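You operate a simulated robot arm through the tools that you are given. There is no shell and no other tool.

Carry out the task below with a simulated robot arm. There is one attempt and no reset: what you move stays moved.

TASK
Churn the cream to butter and drain the buttermilk into the white jug.
Fine: jug under the spout first, white lever fully open, shut again once the churn is drained, nothing spilt. Set down upright: what you pick out.

Only the result counts: the job must be done as asked and must still hold three seconds after the hand-in. Knocking over, shifting, dropping, spilling or breaking anything else fails it.

THE ROBOT
A 6-joint arm with a four-finger gripper, fixed in place. Base frame: the origin is at the foot of the arm, x ahead of it, y to its left, z up. Readings come in m, degrees, newtons and seconds.
With the tool pointing down near the work surface it reaches from about 0.64 to 0.64 m from the base axis. Its first joint turns from -166.0 to 166.0 degrees. Payload 3.43 kg.
The tool frame sits at the grasp point between the pads (the TCP): z along the fingers, y along the line on which they close. The tips reach 0.03 m beyond it. The gripper opens to 0.12 m. The gripper's body begins 0.085 m behind the TCP.
Orientation is that of the tool frame in the base frame, as [roll, pitch, yaw] about the fixed x, y, z axes, in that order (R = Rz(yaw) Ry(pitch) Rx(roll)). With the fingers straight down and closing along the base's y, the tool's x points along the base's -x, its y along +y and its z along -z.

THE INTERFACE
- The arm moves only by the tool send_rows. Its arguments are lists of equal length, an entry for each row: "delta_pos": the shift along the tool's x, y, z in units of 20 mm (1.0 is 20 mm), a list of three; "delta_rot": the turn, a rotation vector about the tool's x, y, z in units of 4 degrees (1.0 is 4 degrees), a list of three. In form: {"delta_pos": [[dx, dy, dz], ...], "delta_rot": [[rx, ry, rz], ...]}. A call has 1 to 20 rows; each row shifts and turns the commanded pose from where the row before left it, along the tool's axes as they then stand. "fingers" is the finger opening in m, from 0 to 0.12, set as the call begins (left out, the last holds). A call with a number of a shift or a turn outside -1 to 1 is refused whole. Each row takes 0.2 s and may step no farther than 0.05 m and 8.6 degrees from the row before; otherwise, or with a gripper value out of range, the whole call is refused. A pose out of reach is approached as far as the arm can. The call stops where the force on the tool passes 70 N (or 10 N more than at its start, if that is more) or the arm is blocked; 0.2 s more then pass. The fingers move at their own pace and stop on an object; they squeeze with about 44 N. The grip force told is the motor's: it shows also when the fingers shut on nothing. Time passes only in rows, and 0.2 s behind the last, so rows that do not move let the fingers close. The reply holds the time, the measured pose of the TCP, the force on the tool along the base axes, the opening and the grip force, in the units named above and with some noise, with the torque about the TCP (base axes, N m) and any sound that the robot's microphone picked up.
- Cameras (640 x 400 px; columns grow to the right, rows downward): "scene" is fixed at [0.0632, -0.5073, 1.6337]; the picture's right is [0.48, -0.88, 0.00], its down [-0.36, -0.20, -0.91] and it looks along [0.80, 0.44, -0.42] (base axes); focal length 312 px, centre (320, 200). "wrist" rides on the gripper at [0.071, -0.017, -0.121] in the tool frame; the picture's right is [0.23, 0.97, 0.00], its down [-0.81, 0.19, -0.55] and it looks along [-0.54, 0.13, 0.83] (tool axes); focal length 275 px, centre (320, 200).
- camera(camera): a new picture of that camera. It takes no simulated time.
- move_column(by): slides the trunk up (or, below 0, down) by that many m; the arm rides with it, the base frame stays. It gives what a move gives, with no picture.
- pixel_to_xyz(camera, pixels): for up to 12 pixels [column, row] of the newest picture of that camera ("zoom" is the newest enlarged one), the place [x, y, z] in the base frame of the surface seen there, good to about 0.002 m, but the place of the scene camera against the robot may be out by one fixed shift of up to 0.025 m in any direction. It takes no simulated time.
- inspect(camera, box): a new picture of the part [left, top, right, bottom] of that camera's present view, enlarged. It takes no simulated time.
- close_job(): hands the job in; it is judged then, once.

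Open the gripper and draw the arm clear of the work before you hand the job in, unless the task says otherwise.

The tools are called after "Call:" as a command line: name --argument value ..., lists and objects as JSON in quotes. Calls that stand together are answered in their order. send_rows: Moves the arm, as the interface text tells. Its arguments: {"type":"object","properties":{"delta_pos":{"type":"array"},"delta_rot":{"type":"array"},"fingers":{"type":"number"}},"required":["delta_pos","delta_rot"]} The other tools are called the same way: move_column (by) slides the trunk up or down; camera (camera) takes a picture; pixel_to_xyz (camera, pixels) gives the place of the surface under pixels of a picture; inspect (camera, box) takes an enlarged picture of a part of a camera's view; close_job () hands the job in.

At the start:

```text
time_s: 0.0
position: [0.4992, -0.0315, 1.5207]
tcp_rot: [180.0, 0.0, 180.0]
wrist_force: [0.0, 0.3, -0.2]
moment: [0.0, -0.01, -0.01]
opening: 0.1201
grasp_force: 0.1
trunk travel left (down, up): [-0.475, 0.065]
```

scene: 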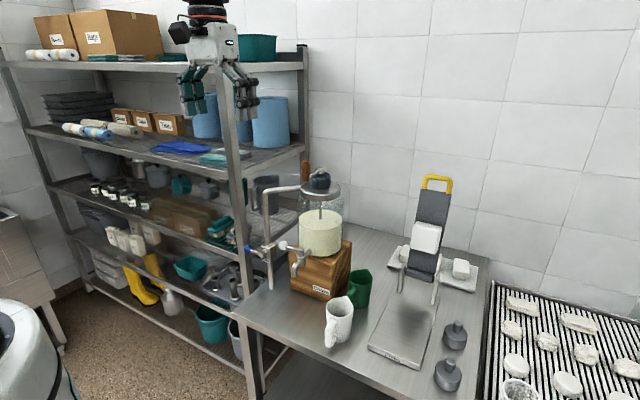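
wrist: 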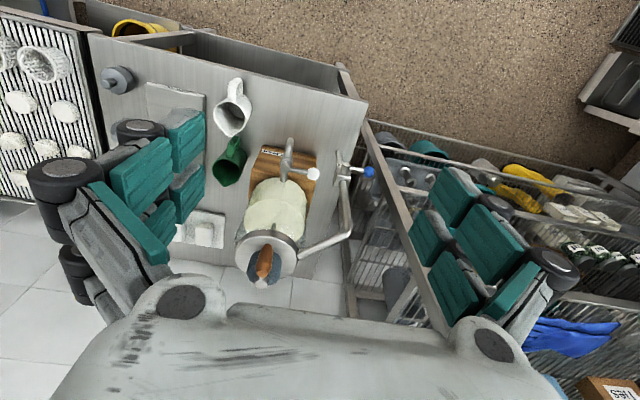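

I'll start with enlarged views of the churn, the jugs and the lever around pixel (320,240) in the scene picture.

Call:
inspect --camera "scene" --box '[230, 150, 390, 350]'

Call:
inspect --camera "wrist" --box '[180, 60, 400, 300]'

```text
2.00 times, centred on (310, 250) of scene
```

zoom: 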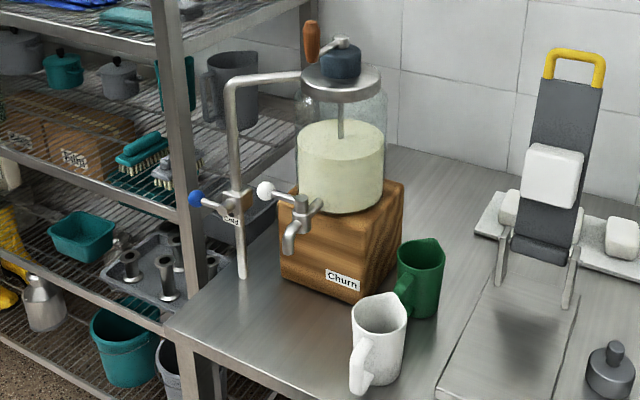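

```text
1.67 times, centred on (290, 180) of wrist
```

zoom: 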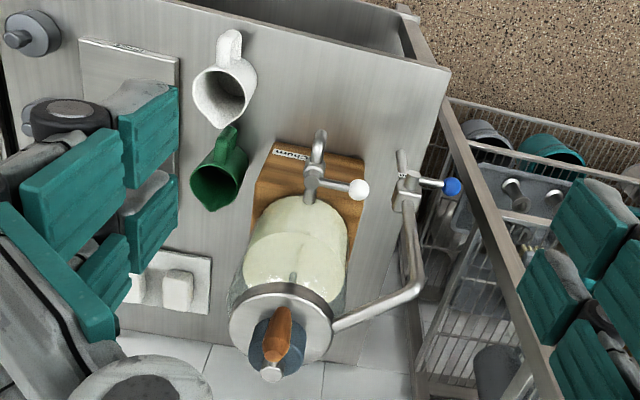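

I'll get closer views of the crank and lever (scene about (320,180) and (290,250)).

Call:
inspect --camera "scene" --box '[275, 150, 355, 200]'

Call:
pixel_to_xyz --camera "zoom" --pixels '[[320, 200], [200, 200]]'

Call:
inspect --camera "scene" --box '[240, 225, 340, 305]'

```text
8.00 times, centred on (315, 175) of scene
```

zoom: 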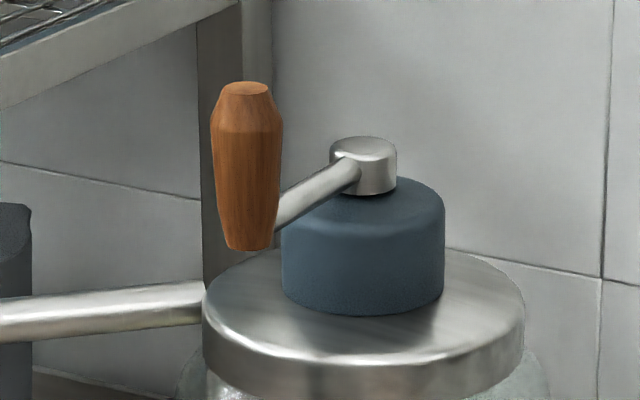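

```text
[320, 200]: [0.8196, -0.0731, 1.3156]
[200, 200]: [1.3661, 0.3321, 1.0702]
```

```text
5.00 times, centred on (290, 265) of scene
```

zoom: 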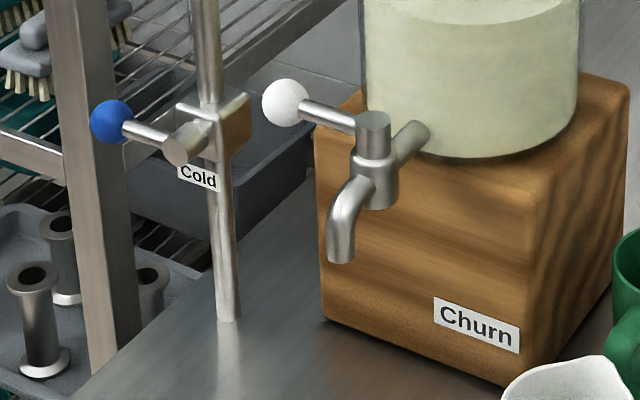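

Now the coordinates for the tap, lever ball, spout, churn block and jugs from this zoom (ball at (285,103), post at (372,125), spout mouth at (340,255)).

Call:
pixel_to_xyz --camera "zoom" --pixels '[[285, 103], [330, 118], [372, 118], [372, 150], [345, 205], [340, 255], [410, 135], [110, 122], [322, 315], [480, 325], [350, 350], [228, 318]]'

Call:
inspect --camera "scene" --box '[310, 260, 390, 360]'

```text
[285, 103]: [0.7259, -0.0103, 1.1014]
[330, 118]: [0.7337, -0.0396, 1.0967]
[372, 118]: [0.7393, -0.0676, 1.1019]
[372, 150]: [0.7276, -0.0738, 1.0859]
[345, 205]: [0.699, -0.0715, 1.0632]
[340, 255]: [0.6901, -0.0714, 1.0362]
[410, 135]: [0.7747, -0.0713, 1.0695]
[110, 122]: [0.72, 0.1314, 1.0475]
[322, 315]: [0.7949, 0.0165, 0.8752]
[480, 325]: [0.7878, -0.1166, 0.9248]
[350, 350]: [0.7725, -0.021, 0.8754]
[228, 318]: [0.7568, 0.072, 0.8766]
```

```text
4.00 times, centred on (350, 310) of scene
```

zoom: 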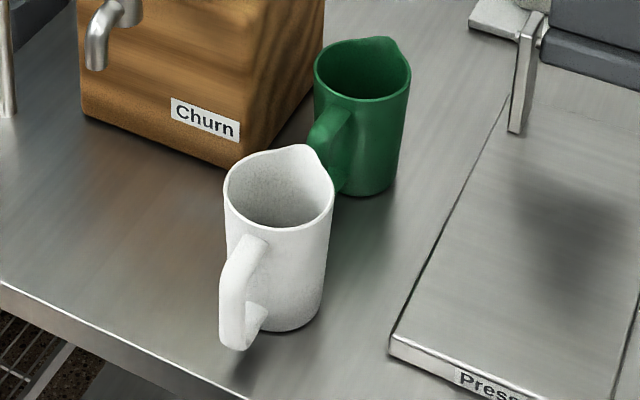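

I read the jug's points: rim, body, handle and base.

Call:
pixel_to_xyz --camera "zoom" --pixels '[[226, 190], [331, 200], [300, 148], [280, 228], [250, 243], [233, 340], [280, 320], [322, 310], [275, 205], [150, 395], [20, 295], [360, 188]]'

Call:
pixel_to_xyz --camera "wrist" --pixels '[[236, 82], [220, 105], [247, 103], [233, 133], [315, 174], [285, 175], [287, 145], [264, 262], [240, 140], [238, 180], [226, 185], [366, 171]]'

```text
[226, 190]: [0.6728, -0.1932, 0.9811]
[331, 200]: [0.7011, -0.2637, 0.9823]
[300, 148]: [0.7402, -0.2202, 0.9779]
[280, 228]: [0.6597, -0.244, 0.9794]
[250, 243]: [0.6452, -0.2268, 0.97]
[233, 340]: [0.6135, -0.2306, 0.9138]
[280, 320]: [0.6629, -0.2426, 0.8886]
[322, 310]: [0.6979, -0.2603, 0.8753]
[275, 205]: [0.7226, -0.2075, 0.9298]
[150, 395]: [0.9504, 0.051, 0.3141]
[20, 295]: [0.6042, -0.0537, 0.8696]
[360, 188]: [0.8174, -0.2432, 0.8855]
```

```text
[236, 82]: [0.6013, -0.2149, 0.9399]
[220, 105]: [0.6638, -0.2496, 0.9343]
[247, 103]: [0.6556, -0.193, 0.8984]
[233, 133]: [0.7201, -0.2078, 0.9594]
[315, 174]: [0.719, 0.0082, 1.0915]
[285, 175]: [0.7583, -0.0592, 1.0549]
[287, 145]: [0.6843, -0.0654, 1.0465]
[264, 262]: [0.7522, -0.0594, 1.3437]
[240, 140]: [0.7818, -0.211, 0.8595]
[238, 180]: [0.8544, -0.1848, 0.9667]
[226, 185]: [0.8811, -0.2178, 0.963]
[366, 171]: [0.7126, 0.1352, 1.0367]
```

The white jug stands near (0.68,-0.22) with rim about z 0.97, the spout mouth near (0.684,-0.065,1.03), and the lever ball near (0.72,0.008,1.09). I lower the trunk to bring the arm to working height; the tool is in front of the table edge (x about 0.6).

Call:
move_column --by -0.3

```text
time_s: 3.0
position: [0.4999, -0.032, 1.2208]
tcp_rot: [-179.9, 0.0, 179.9]
wrist_force: [0.2, -0.3, -0.2]
moment: [0.0, 0.01, -0.02]
opening: 0.1201
grasp_force: 0.0
trunk travel left (down, up): [-0.175, 0.365]
```

The TCP is at z 1.22. I tilt the tool 44° forward and shift it to y≈-0.22, staying in front of the table.

Call:
send_rows --delta_pos '[[0, -0.86, 0], [0, -0.86, 0], [0, -0.86, 0], [0, -0.86, 0], [0, -0.86, 0], [0, -0.86, 0], [0, -0.86, 0], [0, -0.86, 0], [0, -0.86, 0], [0, -0.86, 0], [0, -0.86, 0]]' --delta_rot '[[0, -1, 0], [0, -1, 0], [0, -1, 0], [0, -1, 0], [0, -1, 0], [0, -1, 0], [0, -1, 0], [0, -1, 0], [0, -1, 0], [0, -1, 0], [0, -1, 0]]' --fingers 0.12

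Call:
camera --camera "wrist"

Call:
camera --camera "scene"

```text
time_s: 5.4
position: [0.5002, -0.2217, 1.2216]
tcp_rot: [180.0, 44.1, 179.9]
wrist_force: [-0.4, 0.2, -0.2]
moment: [-0.04, -0.08, -0.04]
opening: 0.12
grasp_force: 0.1
trunk travel left (down, up): [-0.175, 0.365]
```

```text
taken
```

wrist: 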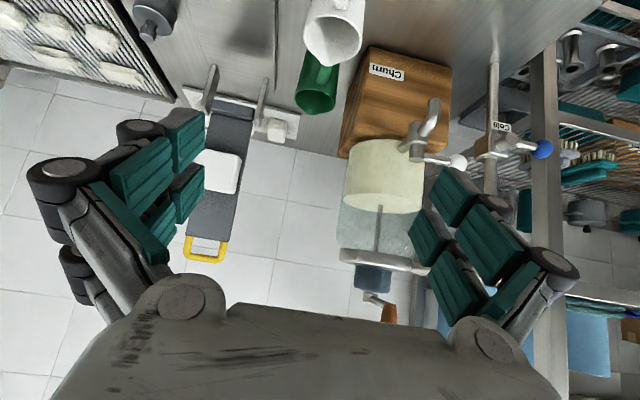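

```text
taken
```

scene: 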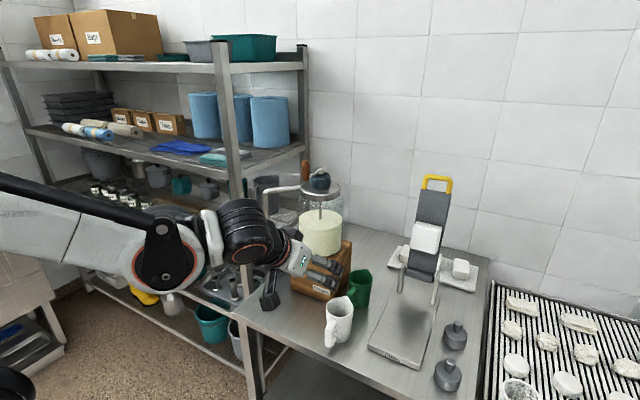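

The wrist view now has the white jug at (335,30), upper edge. I descend 0.12 m straight down in front of the table so the jug comes into full view.

Call:
send_rows --delta_pos '[[0.836, 0, 0.862], [0.836, 0, 0.862], [0.836, 0, 0.862], [0.836, 0, 0.862], [0.836, 0, 0.862]]' --delta_rot '[[0, 0, 0], [0, 0, 0], [0, 0, 0], [0, 0, 0], [0, 0, 0]]'

Call:
camera --camera "wrist"

```text
time_s: 6.6
position: [0.4998, -0.22, 1.1004]
tcp_rot: [180.0, 44.0, 180.0]
wrist_force: [0.4, -0.5, -0.3]
moment: [0.02, -0.05, -0.01]
opening: 0.1201
grasp_force: 0.0
trunk travel left (down, up): [-0.175, 0.365]
```

```text
taken
```

wrist: 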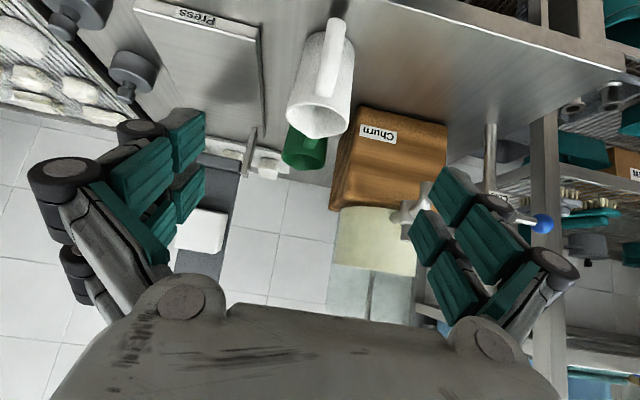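

The jug fills (285-355, 20-140), image upside down. I zoom on it and read its rim, handle and base.

Call:
inspect --camera "wrist" --box '[270, 10, 370, 150]'

Call:
pixel_to_xyz --camera "wrist" --pixels '[[289, 98], [350, 98], [320, 134], [320, 104], [330, 60], [337, 22], [308, 40], [352, 50], [322, 90], [400, 100], [270, 20], [320, 118]]'

```text
2.86 times, centred on (320, 80) of wrist
```

zoom: 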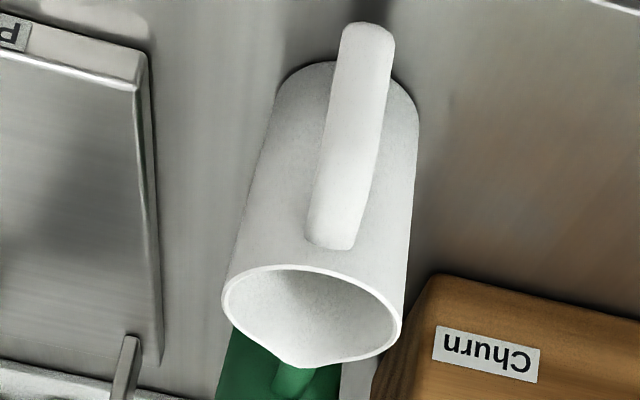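

```text
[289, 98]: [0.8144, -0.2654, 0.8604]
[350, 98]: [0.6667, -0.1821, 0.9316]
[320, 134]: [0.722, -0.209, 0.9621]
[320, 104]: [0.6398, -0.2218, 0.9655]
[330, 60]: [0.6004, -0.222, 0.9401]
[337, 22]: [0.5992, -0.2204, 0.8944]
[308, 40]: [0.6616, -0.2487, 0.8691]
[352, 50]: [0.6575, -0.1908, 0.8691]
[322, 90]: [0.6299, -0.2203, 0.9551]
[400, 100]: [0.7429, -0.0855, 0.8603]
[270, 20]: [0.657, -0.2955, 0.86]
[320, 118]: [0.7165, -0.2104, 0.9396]
```

Table z is 0.860, rim z 0.9655. I read the rim's left and right edges from the zoom for the jug's centre and width.

Call:
pixel_to_xyz --camera "zoom" --pixels '[[228, 300], [398, 325], [310, 268], [305, 364], [240, 250], [405, 280], [262, 170], [412, 170], [285, 80], [415, 110], [330, 250], [350, 120]]'

```text
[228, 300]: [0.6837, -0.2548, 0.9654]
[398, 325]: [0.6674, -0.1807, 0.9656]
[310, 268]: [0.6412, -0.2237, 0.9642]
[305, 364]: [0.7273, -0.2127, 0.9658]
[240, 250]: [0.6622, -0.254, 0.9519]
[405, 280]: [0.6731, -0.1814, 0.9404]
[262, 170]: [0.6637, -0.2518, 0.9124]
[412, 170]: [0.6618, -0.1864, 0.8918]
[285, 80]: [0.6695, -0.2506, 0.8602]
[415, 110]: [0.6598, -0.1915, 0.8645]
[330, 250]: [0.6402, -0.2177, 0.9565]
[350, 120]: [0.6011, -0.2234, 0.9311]
```

The jug's centre is about (0.676,-0.217), diameter 0.076. I move 0.2 m along the tool axis with the fingers open, stopping short for a check.

Call:
send_rows --delta_pos '[[0, 0.02, 1], [0, 0.02, 1], [0, 0.02, 1], [0, 0.02, 1], [0, 0.02, 1], [0, 0, 1], [0, 0, 1], [0, 0, 1], [0, 0, 1]]' --delta_rot '[[0, 0, 0], [0, 0, 0], [0, 0, 0], [0, 0, 0], [0, 0, 0], [0, 0, 0], [0, 0, 0], [0, 0, 0], [0, 0, 0]]'

Call:
camera --camera "wrist"

Call:
inspect --camera "scene" --box '[230, 220, 390, 360]'

```text
time_s: 8.6
position: [0.6244, -0.2201, 0.9713]
tcp_rot: [179.9, 44.0, 179.8]
wrist_force: [0.5, -0.2, 0.7]
moment: [0.0, 0.0, 0.04]
opening: 0.1196
grasp_force: 0.1
trunk travel left (down, up): [-0.175, 0.365]
```

```text
taken
```

wrist: 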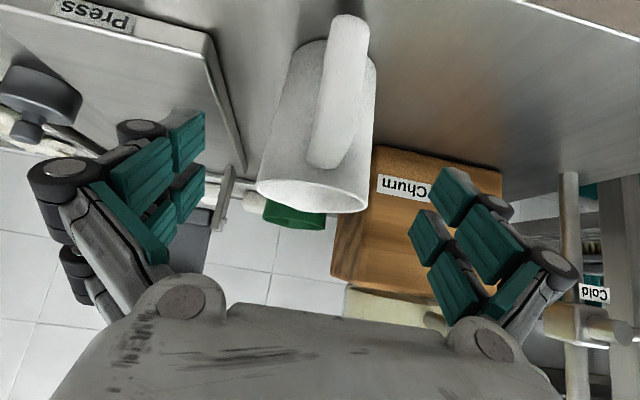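

```text
2.86 times, centred on (310, 290) of scene
```

zoom: 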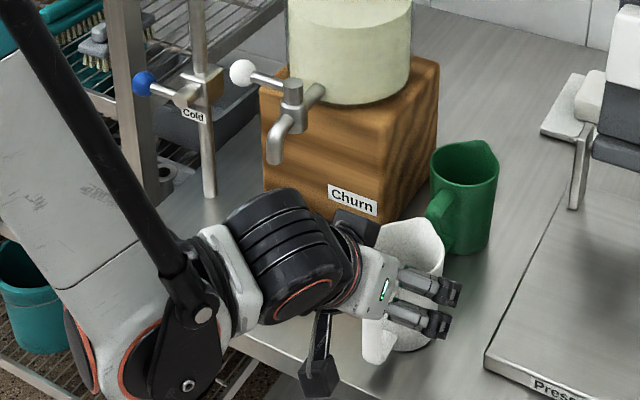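

The jug sits between the fingers (wrist image: handle at (340,90)). I advance the last 0.072 m along the tool axis.

Call:
send_rows --delta_pos '[[0, 0.03, 0.9], [0, 0.03, 0.9], [0, 0.03, 0.9], [0, 0.03, 0.9]]' --delta_rot '[[0, 0, 0], [0, 0, 0], [0, 0, 0], [0, 0, 0]]'

Call:
camera --camera "wrist"

Call:
inspect --camera "scene" --box '[230, 220, 390, 360]'

```text
time_s: 9.6
position: [0.6743, -0.2164, 0.9217]
tcp_rot: [179.9, 44.0, 179.8]
wrist_force: [-0.7, -0.1, -0.3]
moment: [-0.03, 0.01, 0.01]
opening: 0.1201
grasp_force: 0.0
trunk travel left (down, up): [-0.175, 0.365]
```

```text
taken
```

wrist: 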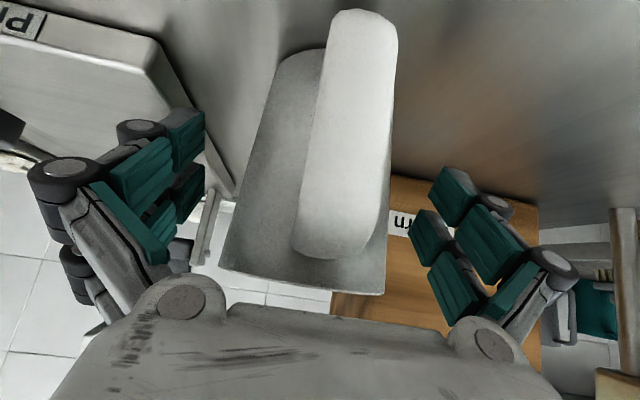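

```text
2.86 times, centred on (310, 290) of scene
```

zoom: 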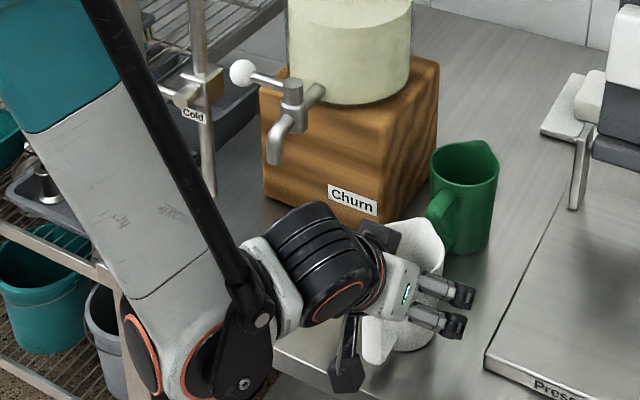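

Fingers straddle the jug. I close on it.

Call:
send_rows --delta_pos '[[0, 0, 0], [0, 0, 0], [0, 0, 0], [0, 0, 0]]' --delta_rot '[[0, 0, 0], [0, 0, 0], [0, 0, 0], [0, 0, 0]]' --fingers 0.05

Call:
camera --camera "wrist"

```text
time_s: 10.6
position: [0.673, -0.2167, 0.9208]
tcp_rot: [-179.9, 43.9, 179.9]
wrist_force: [0.3, -0.1, 0.8]
moment: [-0.01, -0.08, -0.01]
opening: 0.0749
grasp_force: 44.1
trunk travel left (down, up): [-0.175, 0.365]
```

```text
taken
```

wrist: 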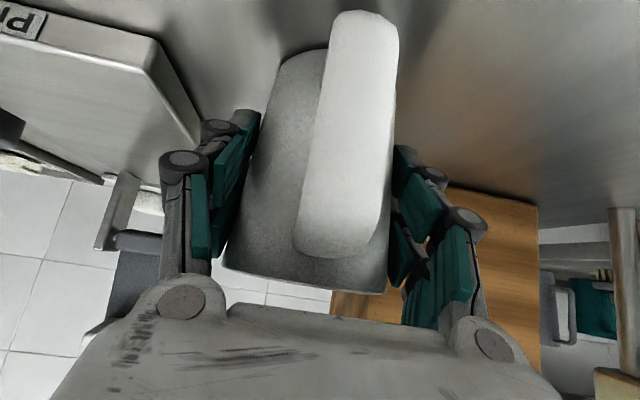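

Grip is firm (0.075 m opening, 44 N). I lift 12 mm and slide 0.1 m toward the spout, then check.

Call:
send_rows --delta_pos '[[-0.42, 0, -0.43], [0, 0.5, 0], [0, 0.75, 0], [0, 0.75, 0], [0, 0.75, 0], [0, 0.75, 0], [0, 0.75, 0], [0, 0.75, 0]]' --delta_rot '[[0, 0, 0], [0, 0, 0], [0, 0, 0], [0, 0, 0], [0, 0, 0], [0, 0, 0], [0, 0, 0], [0, 0, 0]]'

Call:
camera --camera "wrist"

Call:
inspect --camera "scene" --box '[230, 220, 390, 360]'

```text
time_s: 12.4
position: [0.6754, -0.1166, 0.9325]
tcp_rot: [180.0, 44.0, 179.9]
wrist_force: [-0.4, 0.0, -0.3]
moment: [0.02, -0.03, 0.02]
opening: 0.0753
grasp_force: 44.1
trunk travel left (down, up): [-0.175, 0.365]
```

```text
taken
```

wrist: 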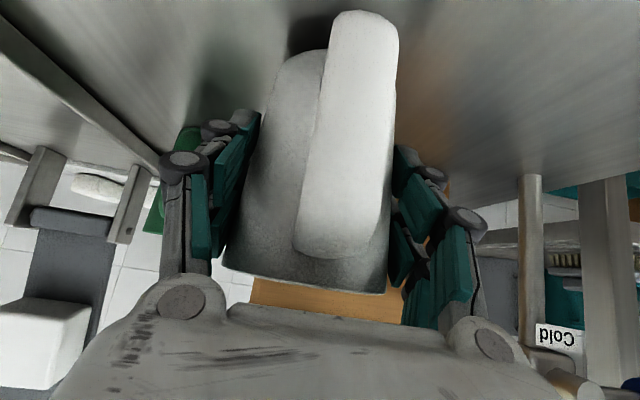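

```text
2.86 times, centred on (310, 290) of scene
```

zoom: 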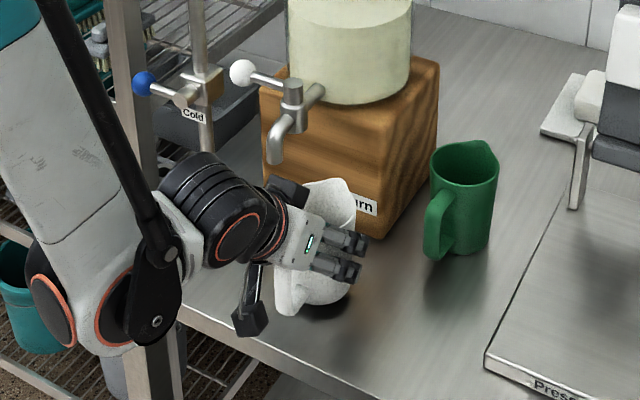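

The jug is lifted and upright. I re-read the spout mouth (zoom (275,158)) and the jug rim and lip for the scene-to-robot shift.

Call:
pixel_to_xyz --camera "zoom" --pixels '[[275, 158], [269, 155], [281, 158], [284, 125], [292, 90], [241, 72], [345, 180], [354, 210], [312, 187], [290, 300]]'

Call:
inspect --camera "scene" --box '[280, 240, 320, 280]'

```text
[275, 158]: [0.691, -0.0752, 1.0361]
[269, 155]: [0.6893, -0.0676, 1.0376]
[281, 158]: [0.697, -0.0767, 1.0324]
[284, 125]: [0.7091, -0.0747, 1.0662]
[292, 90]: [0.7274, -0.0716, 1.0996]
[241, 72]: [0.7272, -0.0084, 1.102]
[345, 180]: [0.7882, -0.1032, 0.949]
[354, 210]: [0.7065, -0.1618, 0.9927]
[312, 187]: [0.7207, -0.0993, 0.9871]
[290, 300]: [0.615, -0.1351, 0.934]
```

```text
10.00 times, centred on (300, 260) of scene
```

zoom: 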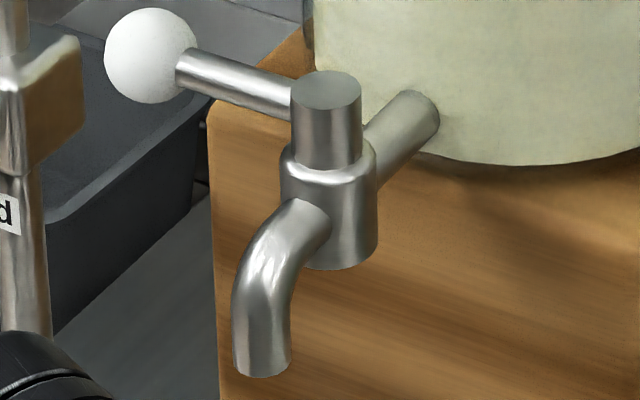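

The spout mouth works out at (0.688,-0.058,1.017) in the robot frame. I move the jug +0.058 m in y and +0.008 m in x, so its mouth is centred under it, then check before lowering.

Call:
send_rows --delta_pos '[[-0.29, 0, 0.28], [0, 0.6, 0], [0, 0.6, 0], [0, 0.6, 0], [0, 0.6, 0], [0, 0.5, 0], [0, 0, 0]]' --delta_rot '[[0, 0, 0], [0, 0, 0], [0, 0, 0], [0, 0, 0], [0, 0, 0], [0, 0, 0], [0, 0, 0]]'

Call:
inspect --camera "scene" --box '[250, 230, 340, 320]'

Call:
camera --camera "wrist"

```text
time_s: 14.0
position: [0.682, -0.0589, 0.9319]
tcp_rot: [180.0, 44.0, 179.9]
wrist_force: [0.1, -0.4, -0.2]
moment: [0.0, -0.01, -0.02]
opening: 0.0753
grasp_force: 43.7
trunk travel left (down, up): [-0.175, 0.365]
```

```text
4.44 times, centred on (295, 275) of scene
```

zoom: 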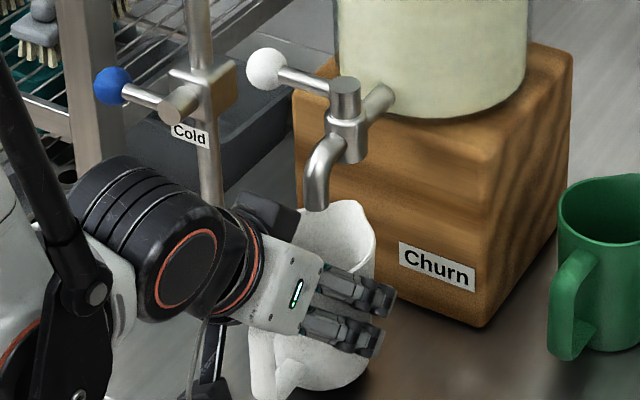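

```text
taken
```

wrist: 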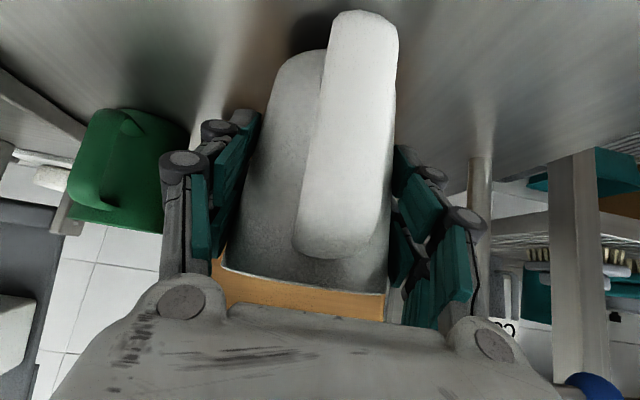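

The mouth is over the jug opening (zoom spout at (315,205), rim 300–375). I lower 11 mm to the table.

Call:
send_rows --delta_pos '[[0.2, 0, 0.2], [0.18, 0, 0.19], [0, 0, 0]]' --delta_rot '[[0, 0, 0], [0, 0, 0], [0, 0, 0]]'

```text
time_s: 14.8
position: [0.6863, -0.0594, 0.9236]
tcp_rot: [180.0, 43.8, 180.0]
wrist_force: [-0.5, -0.8, -0.6]
moment: [0.03, 0.0, 0.04]
opening: 0.0751
grasp_force: 44.2
out of reach, approached as far as the arm can: row 2
trunk travel left (down, up): [-0.175, 0.365]
```

The arm is at its reach limit with about 3 mm left to go, at (0.686,-0.059). I finish the descent with the trunk.

Call:
move_column --by -0.002

Call:
pixel_to_xyz --camera "wrist" --pixels '[[360, 20], [360, 80], [340, 170], [250, 250]]'

```text
time_s: 15.3
position: [0.6855, -0.0589, 0.9224]
tcp_rot: [-180.0, 43.8, -179.9]
wrist_force: [0.2, 0.2, -0.3]
moment: [0.0, -0.01, 0.0]
opening: 0.0752
grasp_force: 43.8
trunk travel left (down, up): [-0.173, 0.367]
```

```text
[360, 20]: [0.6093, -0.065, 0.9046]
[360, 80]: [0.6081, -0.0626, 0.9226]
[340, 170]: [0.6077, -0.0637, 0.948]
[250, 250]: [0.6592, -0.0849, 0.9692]
```

Call:
move_column --by -0.002

```text
time_s: 15.8
position: [0.6839, -0.0588, 0.9216]
tcp_rot: [-179.9, 43.8, -179.9]
wrist_force: [1.0, 0.1, 4.0]
moment: [-0.05, -0.25, -0.03]
opening: 0.0754
grasp_force: 44.1
trunk travel left (down, up): [-0.171, 0.369]
```

A 4 N upward force shows the jug rests on the table. I open the fingers.

Call:
send_rows --delta_pos '[[0, 0, 0], [0, 0, 0], [0, 0, 0]]' --delta_rot '[[0, 0, 0], [0, 0, 0], [0, 0, 0]]' --fingers 0.12

Call:
camera --camera "wrist"

```text
time_s: 16.6
position: [0.685, -0.0588, 0.9214]
tcp_rot: [179.9, 43.9, -179.9]
wrist_force: [-0.4, -0.2, -0.3]
moment: [0.0, 0.01, -0.02]
opening: 0.1199
grasp_force: 0.0
trunk travel left (down, up): [-0.171, 0.369]
```

```text
taken
```

wrist: 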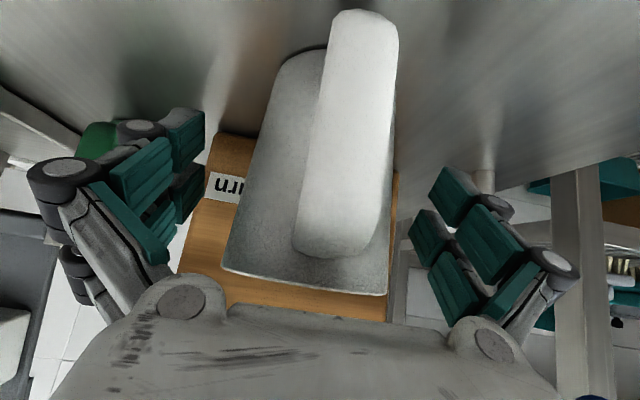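

The jug stands free between the open fingers. I back out 0.24 m along the tool axis.

Call:
send_rows --delta_pos '[[0, 0, -0.5], [0, 0, -1], [0, 0, -1], [0, 0, -1], [0, 0, -1], [0, 0, -1], [0, 0, -1], [0, 0, -1], [0, 0, -1], [0, 0, -1], [0, 0, -1], [0, 0, -1]]' --delta_rot '[[0, 0, 0], [0, 0, 0], [0, 0, 0], [0, 0, 0], [0, 0, 0], [0, 0, 0], [0, 0, 0], [0, 0, 0], [0, 0, 0], [0, 0, 0], [0, 0, 0], [0, 0, 0]]'

Call:
camera --camera "wrist"

Call:
inspect --camera "scene" --box '[240, 160, 390, 340]'

```text
time_s: 19.2
position: [0.5409, -0.0646, 1.0845]
tcp_rot: [180.0, 43.8, 179.6]
wrist_force: [0.9, -0.7, -0.2]
moment: [-0.05, 0.01, -0.01]
opening: 0.1198
grasp_force: 0.1
trunk travel left (down, up): [-0.171, 0.369]
```

```text
taken
```

wrist: 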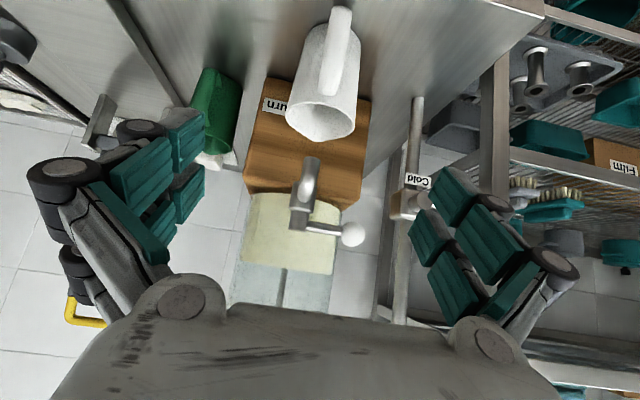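

```text
2.22 times, centred on (315, 250) of scene
```

zoom: 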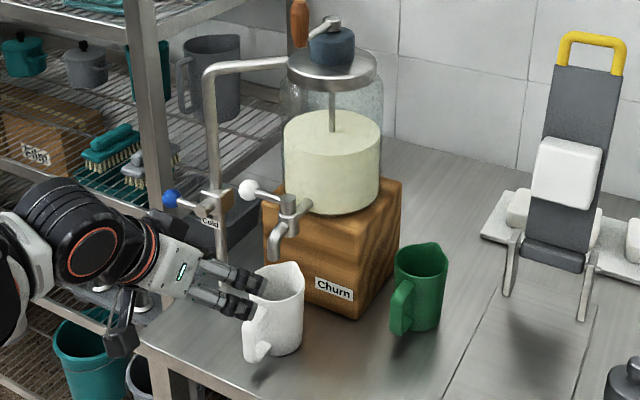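

The jug is under the tap. I zoom in the wrist view to verify the alignment of mouth and jug.

Call:
inspect --camera "wrist" --box '[260, 0, 400, 260]'

Call:
pixel_to_xyz --camera "wrist" --pixels '[[285, 108], [356, 122], [320, 100], [317, 139], [312, 162], [308, 190], [298, 215], [354, 235], [328, 228], [298, 228], [320, 60], [335, 20]]'

Call:
pixel_to_xyz --camera "scene" --pixels '[[297, 265], [305, 272]]'

```text
1.54 times, centred on (330, 130) of wrist
```

zoom: 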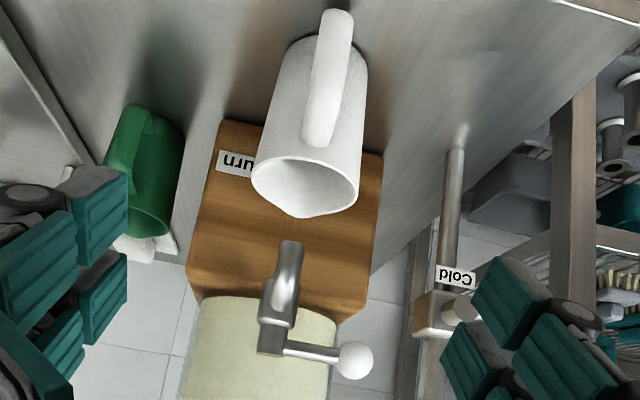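

```text
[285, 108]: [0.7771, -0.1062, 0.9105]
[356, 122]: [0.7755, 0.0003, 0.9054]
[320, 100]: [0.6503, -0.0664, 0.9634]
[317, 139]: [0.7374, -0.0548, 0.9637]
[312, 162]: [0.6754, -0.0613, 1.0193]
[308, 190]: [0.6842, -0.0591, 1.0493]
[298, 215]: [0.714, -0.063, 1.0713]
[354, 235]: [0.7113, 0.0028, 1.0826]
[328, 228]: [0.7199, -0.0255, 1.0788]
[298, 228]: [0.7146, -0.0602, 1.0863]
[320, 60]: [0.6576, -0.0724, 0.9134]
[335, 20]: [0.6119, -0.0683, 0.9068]
```

```text
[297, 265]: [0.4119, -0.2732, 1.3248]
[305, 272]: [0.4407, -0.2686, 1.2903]
```

The jug centre (0.686,-0.061) sits right under the mouth (0.684,-0.061). Next is the crank: I zoom in on it and read its points.

Call:
inspect --camera "scene" --box '[275, 150, 355, 200]'

Call:
pixel_to_xyz --camera "zoom" --pixels '[[246, 87], [246, 115], [246, 170], [246, 240], [215, 140], [280, 140], [363, 145], [363, 175], [300, 195], [363, 250], [240, 280], [363, 350]]'

```text
8.00 times, centred on (315, 175) of scene
```

zoom: 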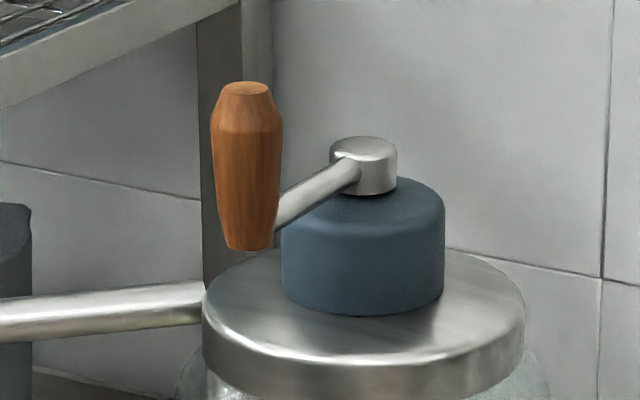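

```text
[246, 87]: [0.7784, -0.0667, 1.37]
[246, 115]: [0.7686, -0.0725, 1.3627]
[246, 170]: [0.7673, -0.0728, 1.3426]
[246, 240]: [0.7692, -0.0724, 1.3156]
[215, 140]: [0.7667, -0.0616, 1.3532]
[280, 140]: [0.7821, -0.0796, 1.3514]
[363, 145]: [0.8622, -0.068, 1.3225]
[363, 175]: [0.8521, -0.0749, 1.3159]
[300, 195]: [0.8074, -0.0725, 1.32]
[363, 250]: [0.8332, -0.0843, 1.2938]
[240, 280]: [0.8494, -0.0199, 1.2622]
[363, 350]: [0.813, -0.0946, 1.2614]
```

The handle axis is about (0.768,-0.056), z 1.297–1.355, the hub about (0.851,-0.057): crank radius about 0.083. I look at the whole scene to see how the arm stands before choosing a trunk height.

Call:
camera --camera "scene"

```text
taken
```

scene: 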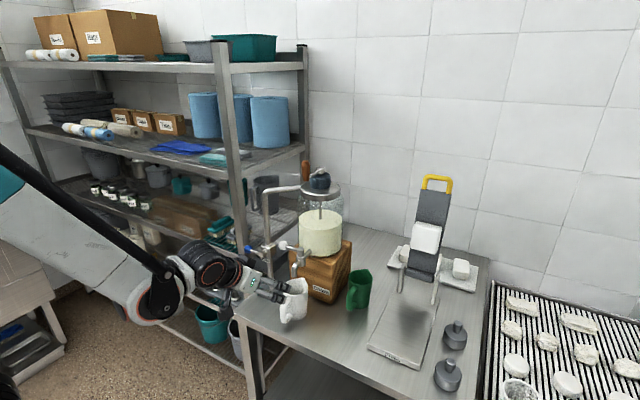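

I read a few points on the arm itself to learn the wrist and forearm placement.

Call:
pixel_to_xyz --camera "scene" --pixels '[[155, 308], [100, 260], [20, 200], [10, 165], [215, 265], [250, 285], [170, 275]]'

```text
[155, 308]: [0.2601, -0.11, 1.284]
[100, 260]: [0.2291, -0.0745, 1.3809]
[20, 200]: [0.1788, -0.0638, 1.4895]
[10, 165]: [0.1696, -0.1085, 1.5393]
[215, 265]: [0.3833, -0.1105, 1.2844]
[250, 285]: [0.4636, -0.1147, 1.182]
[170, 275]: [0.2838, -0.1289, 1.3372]
```

The wrist joint is about 0.33 m behind the TCP. I raise the trunk 0.34 m so the arm can work above the crank; the tool is at x 0.54, clear of the churn.

Call:
move_column --by 0.34

```text
time_s: 22.6
position: [0.5397, -0.0621, 1.4237]
tcp_rot: [-180.0, 43.8, 179.9]
wrist_force: [-0.9, 0.0, -0.6]
moment: [-0.02, 0.03, 0.0]
opening: 0.1201
grasp_force: 0.0
trunk travel left (down, up): [-0.511, 0.029]
```

I move forward 0.228 m level at z 1.42, above the handle top (1.355), narrowing the fingers to 0.06.

Call:
send_rows --delta_pos '[[-0.823, 0, 0.789], [-0.823, 0, 0.789], [-0.823, 0, 0.789], [-0.823, 0, 0.789], [-0.823, 0.05, 0.789], [-0.823, 0.05, 0.789], [-0.823, 0.05, 0.789], [-0.823, 0.05, 0.789], [-0.823, 0.05, 0.789], [-0.823, 0.05, 0.789]]' --delta_rot '[[0, 0, 0], [0, 0, 0], [0, 0, 0], [0, 0, 0], [0, 0, 0], [0, 0, 0], [0, 0, 0], [0, 0, 0], [0, 0, 0], [0, 0, 0]]' --fingers 0.06

Call:
camera --camera "wrist"

Call:
camera --camera "scene"

```text
time_s: 24.8
position: [0.756, -0.0539, 1.4256]
tcp_rot: [180.0, 43.8, 180.0]
wrist_force: [0.1, 0.0, -0.2]
moment: [0.01, 0.05, -0.02]
opening: 0.0601
grasp_force: 0.1
trunk travel left (down, up): [-0.511, 0.029]
```

```text
taken
```

wrist: 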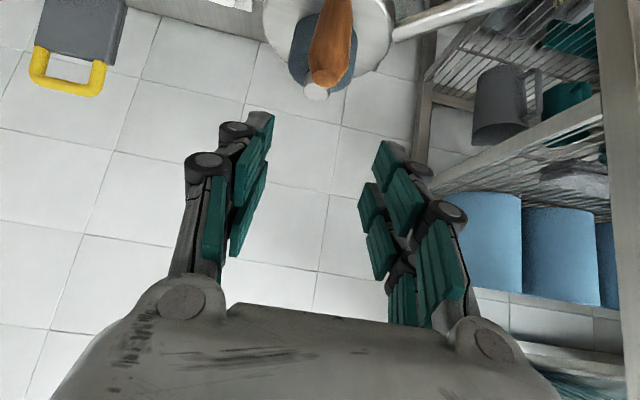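

```text
taken
```

scene: 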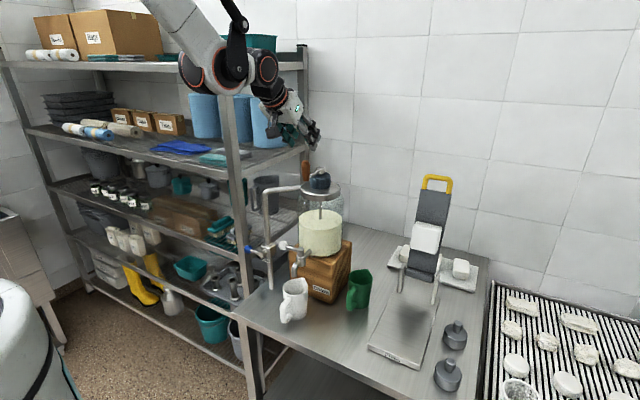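

Reach is fine so far. I measure handle points in the wrist view (handle (330,40), end near (325,75)) and the shelf posts for clearance.

Call:
pixel_to_xyz --camera "wrist" --pixels '[[325, 77], [327, 60], [332, 30], [336, 5], [315, 93], [300, 60], [352, 50], [380, 30]]'

Call:
pixel_to_xyz --camera "scene" --pixels '[[228, 150], [302, 60], [240, 200], [215, 45], [265, 110], [305, 167], [265, 65], [285, 100], [235, 60]]'

Call:
inspect --camera "wrist" --box '[270, 0, 390, 110]'

```text
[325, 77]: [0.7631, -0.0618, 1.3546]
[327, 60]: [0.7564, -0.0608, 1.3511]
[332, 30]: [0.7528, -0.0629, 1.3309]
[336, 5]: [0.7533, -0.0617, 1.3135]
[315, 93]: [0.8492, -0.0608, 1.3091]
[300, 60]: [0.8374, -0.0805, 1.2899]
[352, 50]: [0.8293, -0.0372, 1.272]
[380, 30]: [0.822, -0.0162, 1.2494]
```

```text
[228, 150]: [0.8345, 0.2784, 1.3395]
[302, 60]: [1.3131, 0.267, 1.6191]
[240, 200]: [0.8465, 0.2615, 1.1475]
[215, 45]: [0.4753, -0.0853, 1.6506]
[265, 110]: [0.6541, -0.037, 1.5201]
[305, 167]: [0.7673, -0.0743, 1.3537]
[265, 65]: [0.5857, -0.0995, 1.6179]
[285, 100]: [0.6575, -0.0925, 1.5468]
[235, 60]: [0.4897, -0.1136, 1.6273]
```

```text
3.64 times, centred on (330, 55) of wrist
```

zoom: 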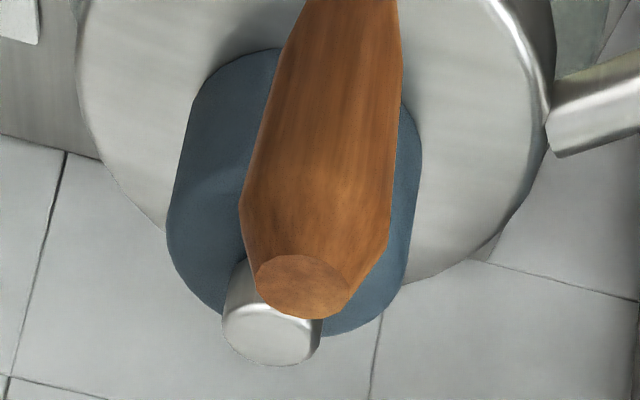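

Wrist view gives handle axis (0.766,-0.062), top z 1.355, hub (0.849,-0.061), radius 0.083. Before gripping I test that the far side of the circle (x about 0.935) is reachable, staying above at z 1.42.

Call:
send_rows --delta_pos '[[-0.823, 0, 0.789], [-0.823, 0, 0.789], [-0.823, 0, 0.789], [-0.823, 0, 0.789], [-0.823, 0, 0.789], [-0.823, 0, 0.789], [-0.823, 0, 0.789], [-0.823, 0, 0.789]]' --delta_rot '[[0, 0, 0], [0, 0, 0], [0, 0, 0], [0, 0, 0], [0, 0, 0], [0, 0, 0], [0, 0, 0], [0, 0, 0]]'

Call:
camera --camera "scene"

```text
time_s: 26.6
position: [0.94, -0.0542, 1.4262]
tcp_rot: [-179.9, 43.8, 180.0]
wrist_force: [-0.1, 0.1, -0.3]
moment: [0.0, -0.01, -0.02]
opening: 0.06
grasp_force: 0.1
trunk travel left (down, up): [-0.511, 0.029]
```

```text
taken
```

scene: 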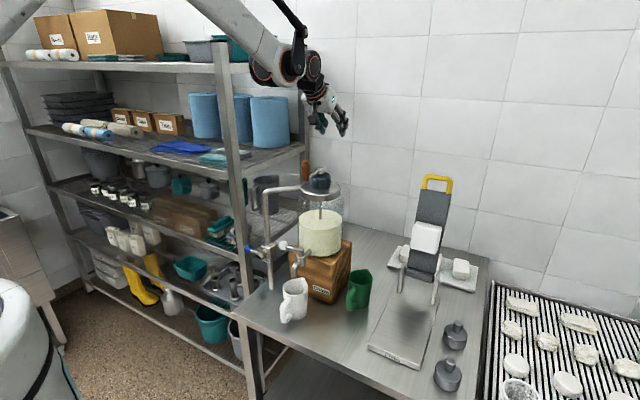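

The far side is reachable. I return above the handle at (0.766,-0.062), then descend to z 1.338 with fingers astride it.

Call:
send_rows --delta_pos '[[0.787, -0.05, -0.754], [0.787, -0.05, -0.754], [0.787, -0.05, -0.754], [0.787, -0.05, -0.754], [0.787, -0.05, -0.754], [0.787, -0.05, -0.754], [0.787, -0.05, -0.754], [0.787, -0.05, -0.754], [0, 0, 0]]' --delta_rot '[[0, 0, 0], [0, 0, 0], [0, 0, 0], [0, 0, 0], [0, 0, 0], [0, 0, 0], [0, 0, 0], [0, 0, 0], [0, 0, 0]]'

Call:
send_rows --delta_pos '[[0.761, 0, 0.794], [0.761, 0, 0.794], [0.761, 0, 0.794], [0.761, 0, 0.794], [0, 0, 0]]' --delta_rot '[[0, 0, 0], [0, 0, 0], [0, 0, 0], [0, 0, 0], [0, 0, 0]]'

Call:
camera --camera "wrist"

Call:
inspect --camera "scene" --box '[260, 140, 360, 220]'

```text
time_s: 28.6
position: [0.7642, -0.0613, 1.4265]
tcp_rot: [-180.0, 43.8, 179.9]
wrist_force: [0.2, -0.7, 0.0]
moment: [0.0, 0.03, 0.01]
opening: 0.0599
grasp_force: 0.0
trunk travel left (down, up): [-0.511, 0.029]
```

```text
time_s: 29.8
position: [0.7633, -0.0611, 1.3383]
tcp_rot: [-180.0, 43.8, -180.0]
wrist_force: [-0.2, 0.3, 0.1]
moment: [-0.01, -0.02, 0.01]
opening: 0.0602
grasp_force: 0.0
trunk travel left (down, up): [-0.511, 0.029]
```

```text
taken
```

wrist: 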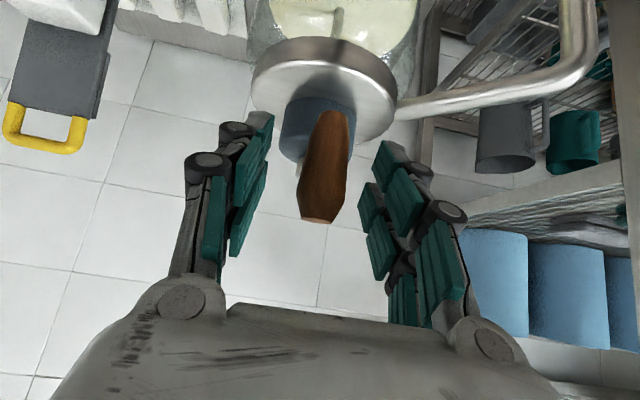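

```text
5.00 times, centred on (310, 180) of scene
```

zoom: 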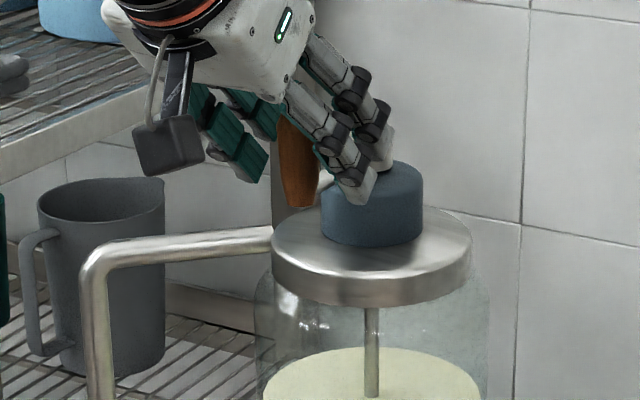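

The handle is between the fingers (wrist (322,165)). I close on it.

Call:
send_rows --delta_pos '[[0, 0, 0], [0, 0, 0], [0, 0, 0]]' --delta_rot '[[0, 0, 0], [0, 0, 0], [0, 0, 0]]' --fingers 0.0

Call:
camera --camera "wrist"

```text
time_s: 30.6
position: [0.7656, -0.0621, 1.3375]
tcp_rot: [179.9, 43.7, -180.0]
wrist_force: [-0.8, -0.4, -5.7]
moment: [-0.03, 0.19, -0.01]
opening: 0.0228
grasp_force: 45.1
trunk travel left (down, up): [-0.511, 0.029]
```

```text
taken
```

wrist: 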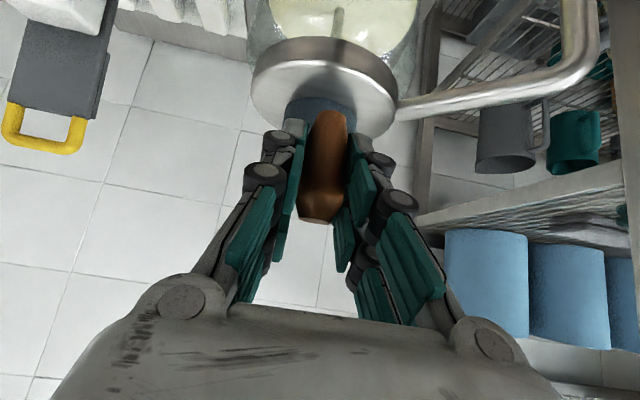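

Grip holds the handle at (0.766,-0.062). I try the first 36° of the circle (counter-clockwise from above) and watch the forces.

Call:
send_rows --delta_pos '[[-0.0658, -0.867, 0.0631], [-0.1945, -0.8291, 0.1864], [-0.3147, -0.755, 0.3016]]' --delta_rot '[[0, 0, 0], [0, 0, 0], [0, 0, 0]]'

Call:
camera --camera "wrist"

Call:
inspect --camera "scene" --box '[260, 140, 360, 220]'

```text
time_s: 31.4
position: [0.7804, -0.1089, 1.3386]
tcp_rot: [-180.0, 43.7, -179.9]
wrist_force: [1.2, 6.8, -8.1]
moment: [0.33, 0.69, 0.41]
opening: 0.0224
grasp_force: 44.8
trunk travel left (down, up): [-0.511, 0.029]
```

```text
taken
```

wrist: 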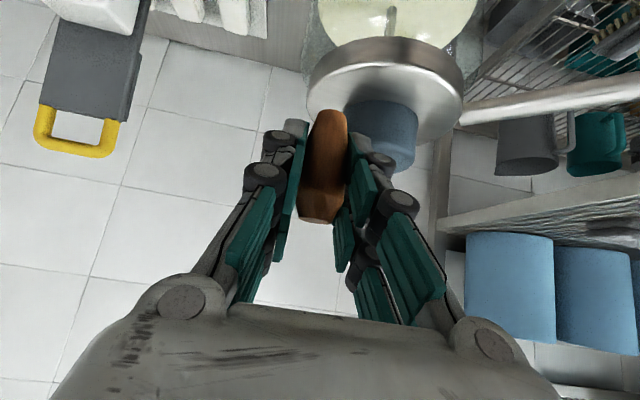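

```text
5.00 times, centred on (310, 180) of scene
```

zoom: 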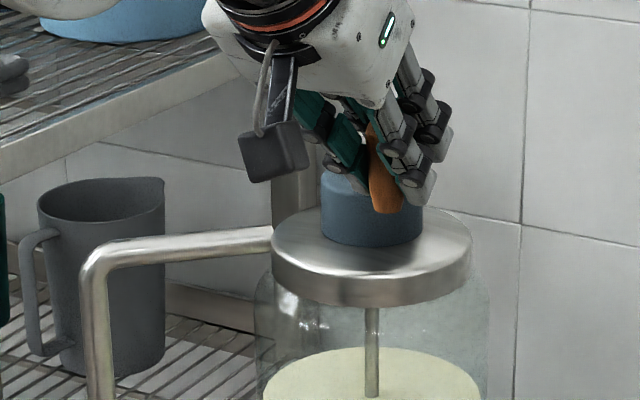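

The crank turns freely with about 7 N. I continue 12 rows to the far side (φ 360°).

Call:
send_rows --delta_pos '[[-0.4212, -0.6479, 0.4037], [-0.5092, -0.5124, 0.4881], [-0.575, -0.3546, 0.5511], [-0.6156, -0.1813, 0.5901], [-0.6294, 0, 0.6033], [-0.6156, 0.1813, 0.5901], [-0.575, 0.3546, 0.5511], [-0.5092, 0.5124, 0.4881], [-0.4212, 0.6479, 0.4037], [-0.3147, 0.755, 0.3016], [-0.1945, 0.8291, 0.1864], [-0.0658, 0.867, 0.0631]]' --delta_rot '[[0, 0, 0], [0, 0, 0], [0, 0, 0], [0, 0, 0], [0, 0, 0], [0, 0, 0], [0, 0, 0], [0, 0, 0], [0, 0, 0], [0, 0, 0], [0, 0, 0], [0, 0, 0]]'

Call:
camera --camera "wrist"

Call:
inspect --camera "scene" --box '[260, 140, 360, 220]'

```text
time_s: 34.0
position: [0.9329, -0.0577, 1.3369]
tcp_rot: [179.9, 43.6, -180.0]
wrist_force: [14.4, -1.4, -6.4]
moment: [0.15, -0.06, 0.16]
opening: 0.024
grasp_force: 44.8
trunk travel left (down, up): [-0.511, 0.029]
```

```text
taken
```

wrist: 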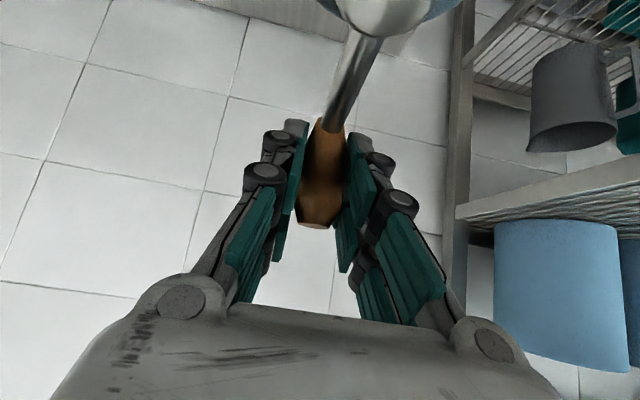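

```text
5.00 times, centred on (310, 180) of scene
```

zoom: 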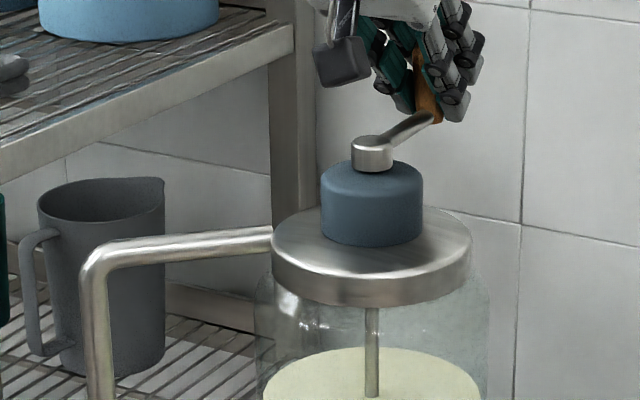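

Half a turn done; the crank follows well. I do the second half back to the start.

Call:
send_rows --delta_pos '[[0.0658, 0.867, -0.0631], [0.1945, 0.8291, -0.1864], [0.3147, 0.755, -0.3016], [0.4212, 0.6479, -0.4037], [0.5092, 0.5124, -0.4881], [0.575, 0.3546, -0.5511], [0.6156, 0.1813, -0.5901], [0.6294, 0, -0.6033], [0.6156, -0.1813, -0.5901], [0.575, -0.3546, -0.5511], [0.5092, -0.5124, -0.4881], [0.4212, -0.6479, -0.4037], [0.3147, -0.755, -0.3016], [0.1945, -0.8291, -0.1864], [0.0658, -0.867, -0.0631]]' --delta_rot '[[0, 0, 0], [0, 0, 0], [0, 0, 0], [0, 0, 0], [0, 0, 0], [0, 0, 0], [0, 0, 0], [0, 0, 0], [0, 0, 0], [0, 0, 0], [0, 0, 0], [0, 0, 0], [0, 0, 0], [0, 0, 0], [0, 0, 0]]'

Call:
camera --camera "wrist"

Call:
inspect --camera "scene" --box '[250, 150, 370, 330]'

```text
time_s: 36.3
position: [0.8078, -0.0018, 1.3363]
tcp_rot: [-179.6, 44.3, -179.9]
wrist_force: [34.7, -31.8, -12.8]
moment: [-0.61, -1.37, 0.63]
opening: 0.0232
grasp_force: 45.4
trunk travel left (down, up): [-0.511, 0.029]
stopped in row 11: the force on the tool passed its limit at 80 N (the readings are from after the stop); the commanded pose is now the measured one
```

```text
taken
```

wrist: 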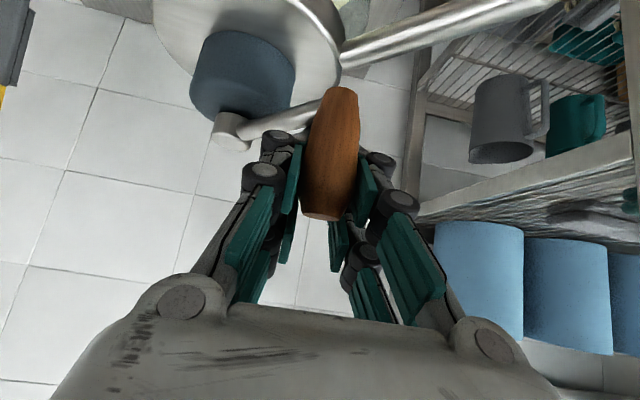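

```text
2.22 times, centred on (310, 240) of scene
```

zoom: 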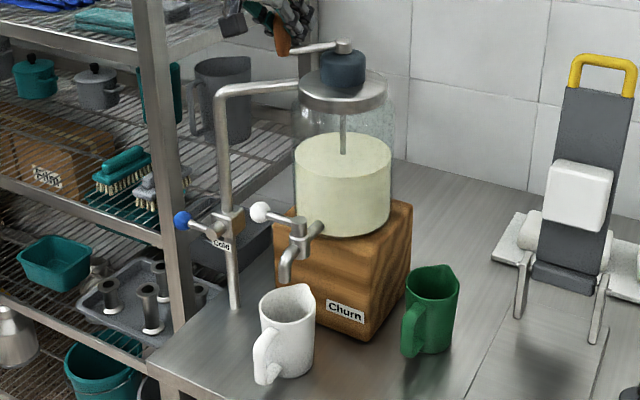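

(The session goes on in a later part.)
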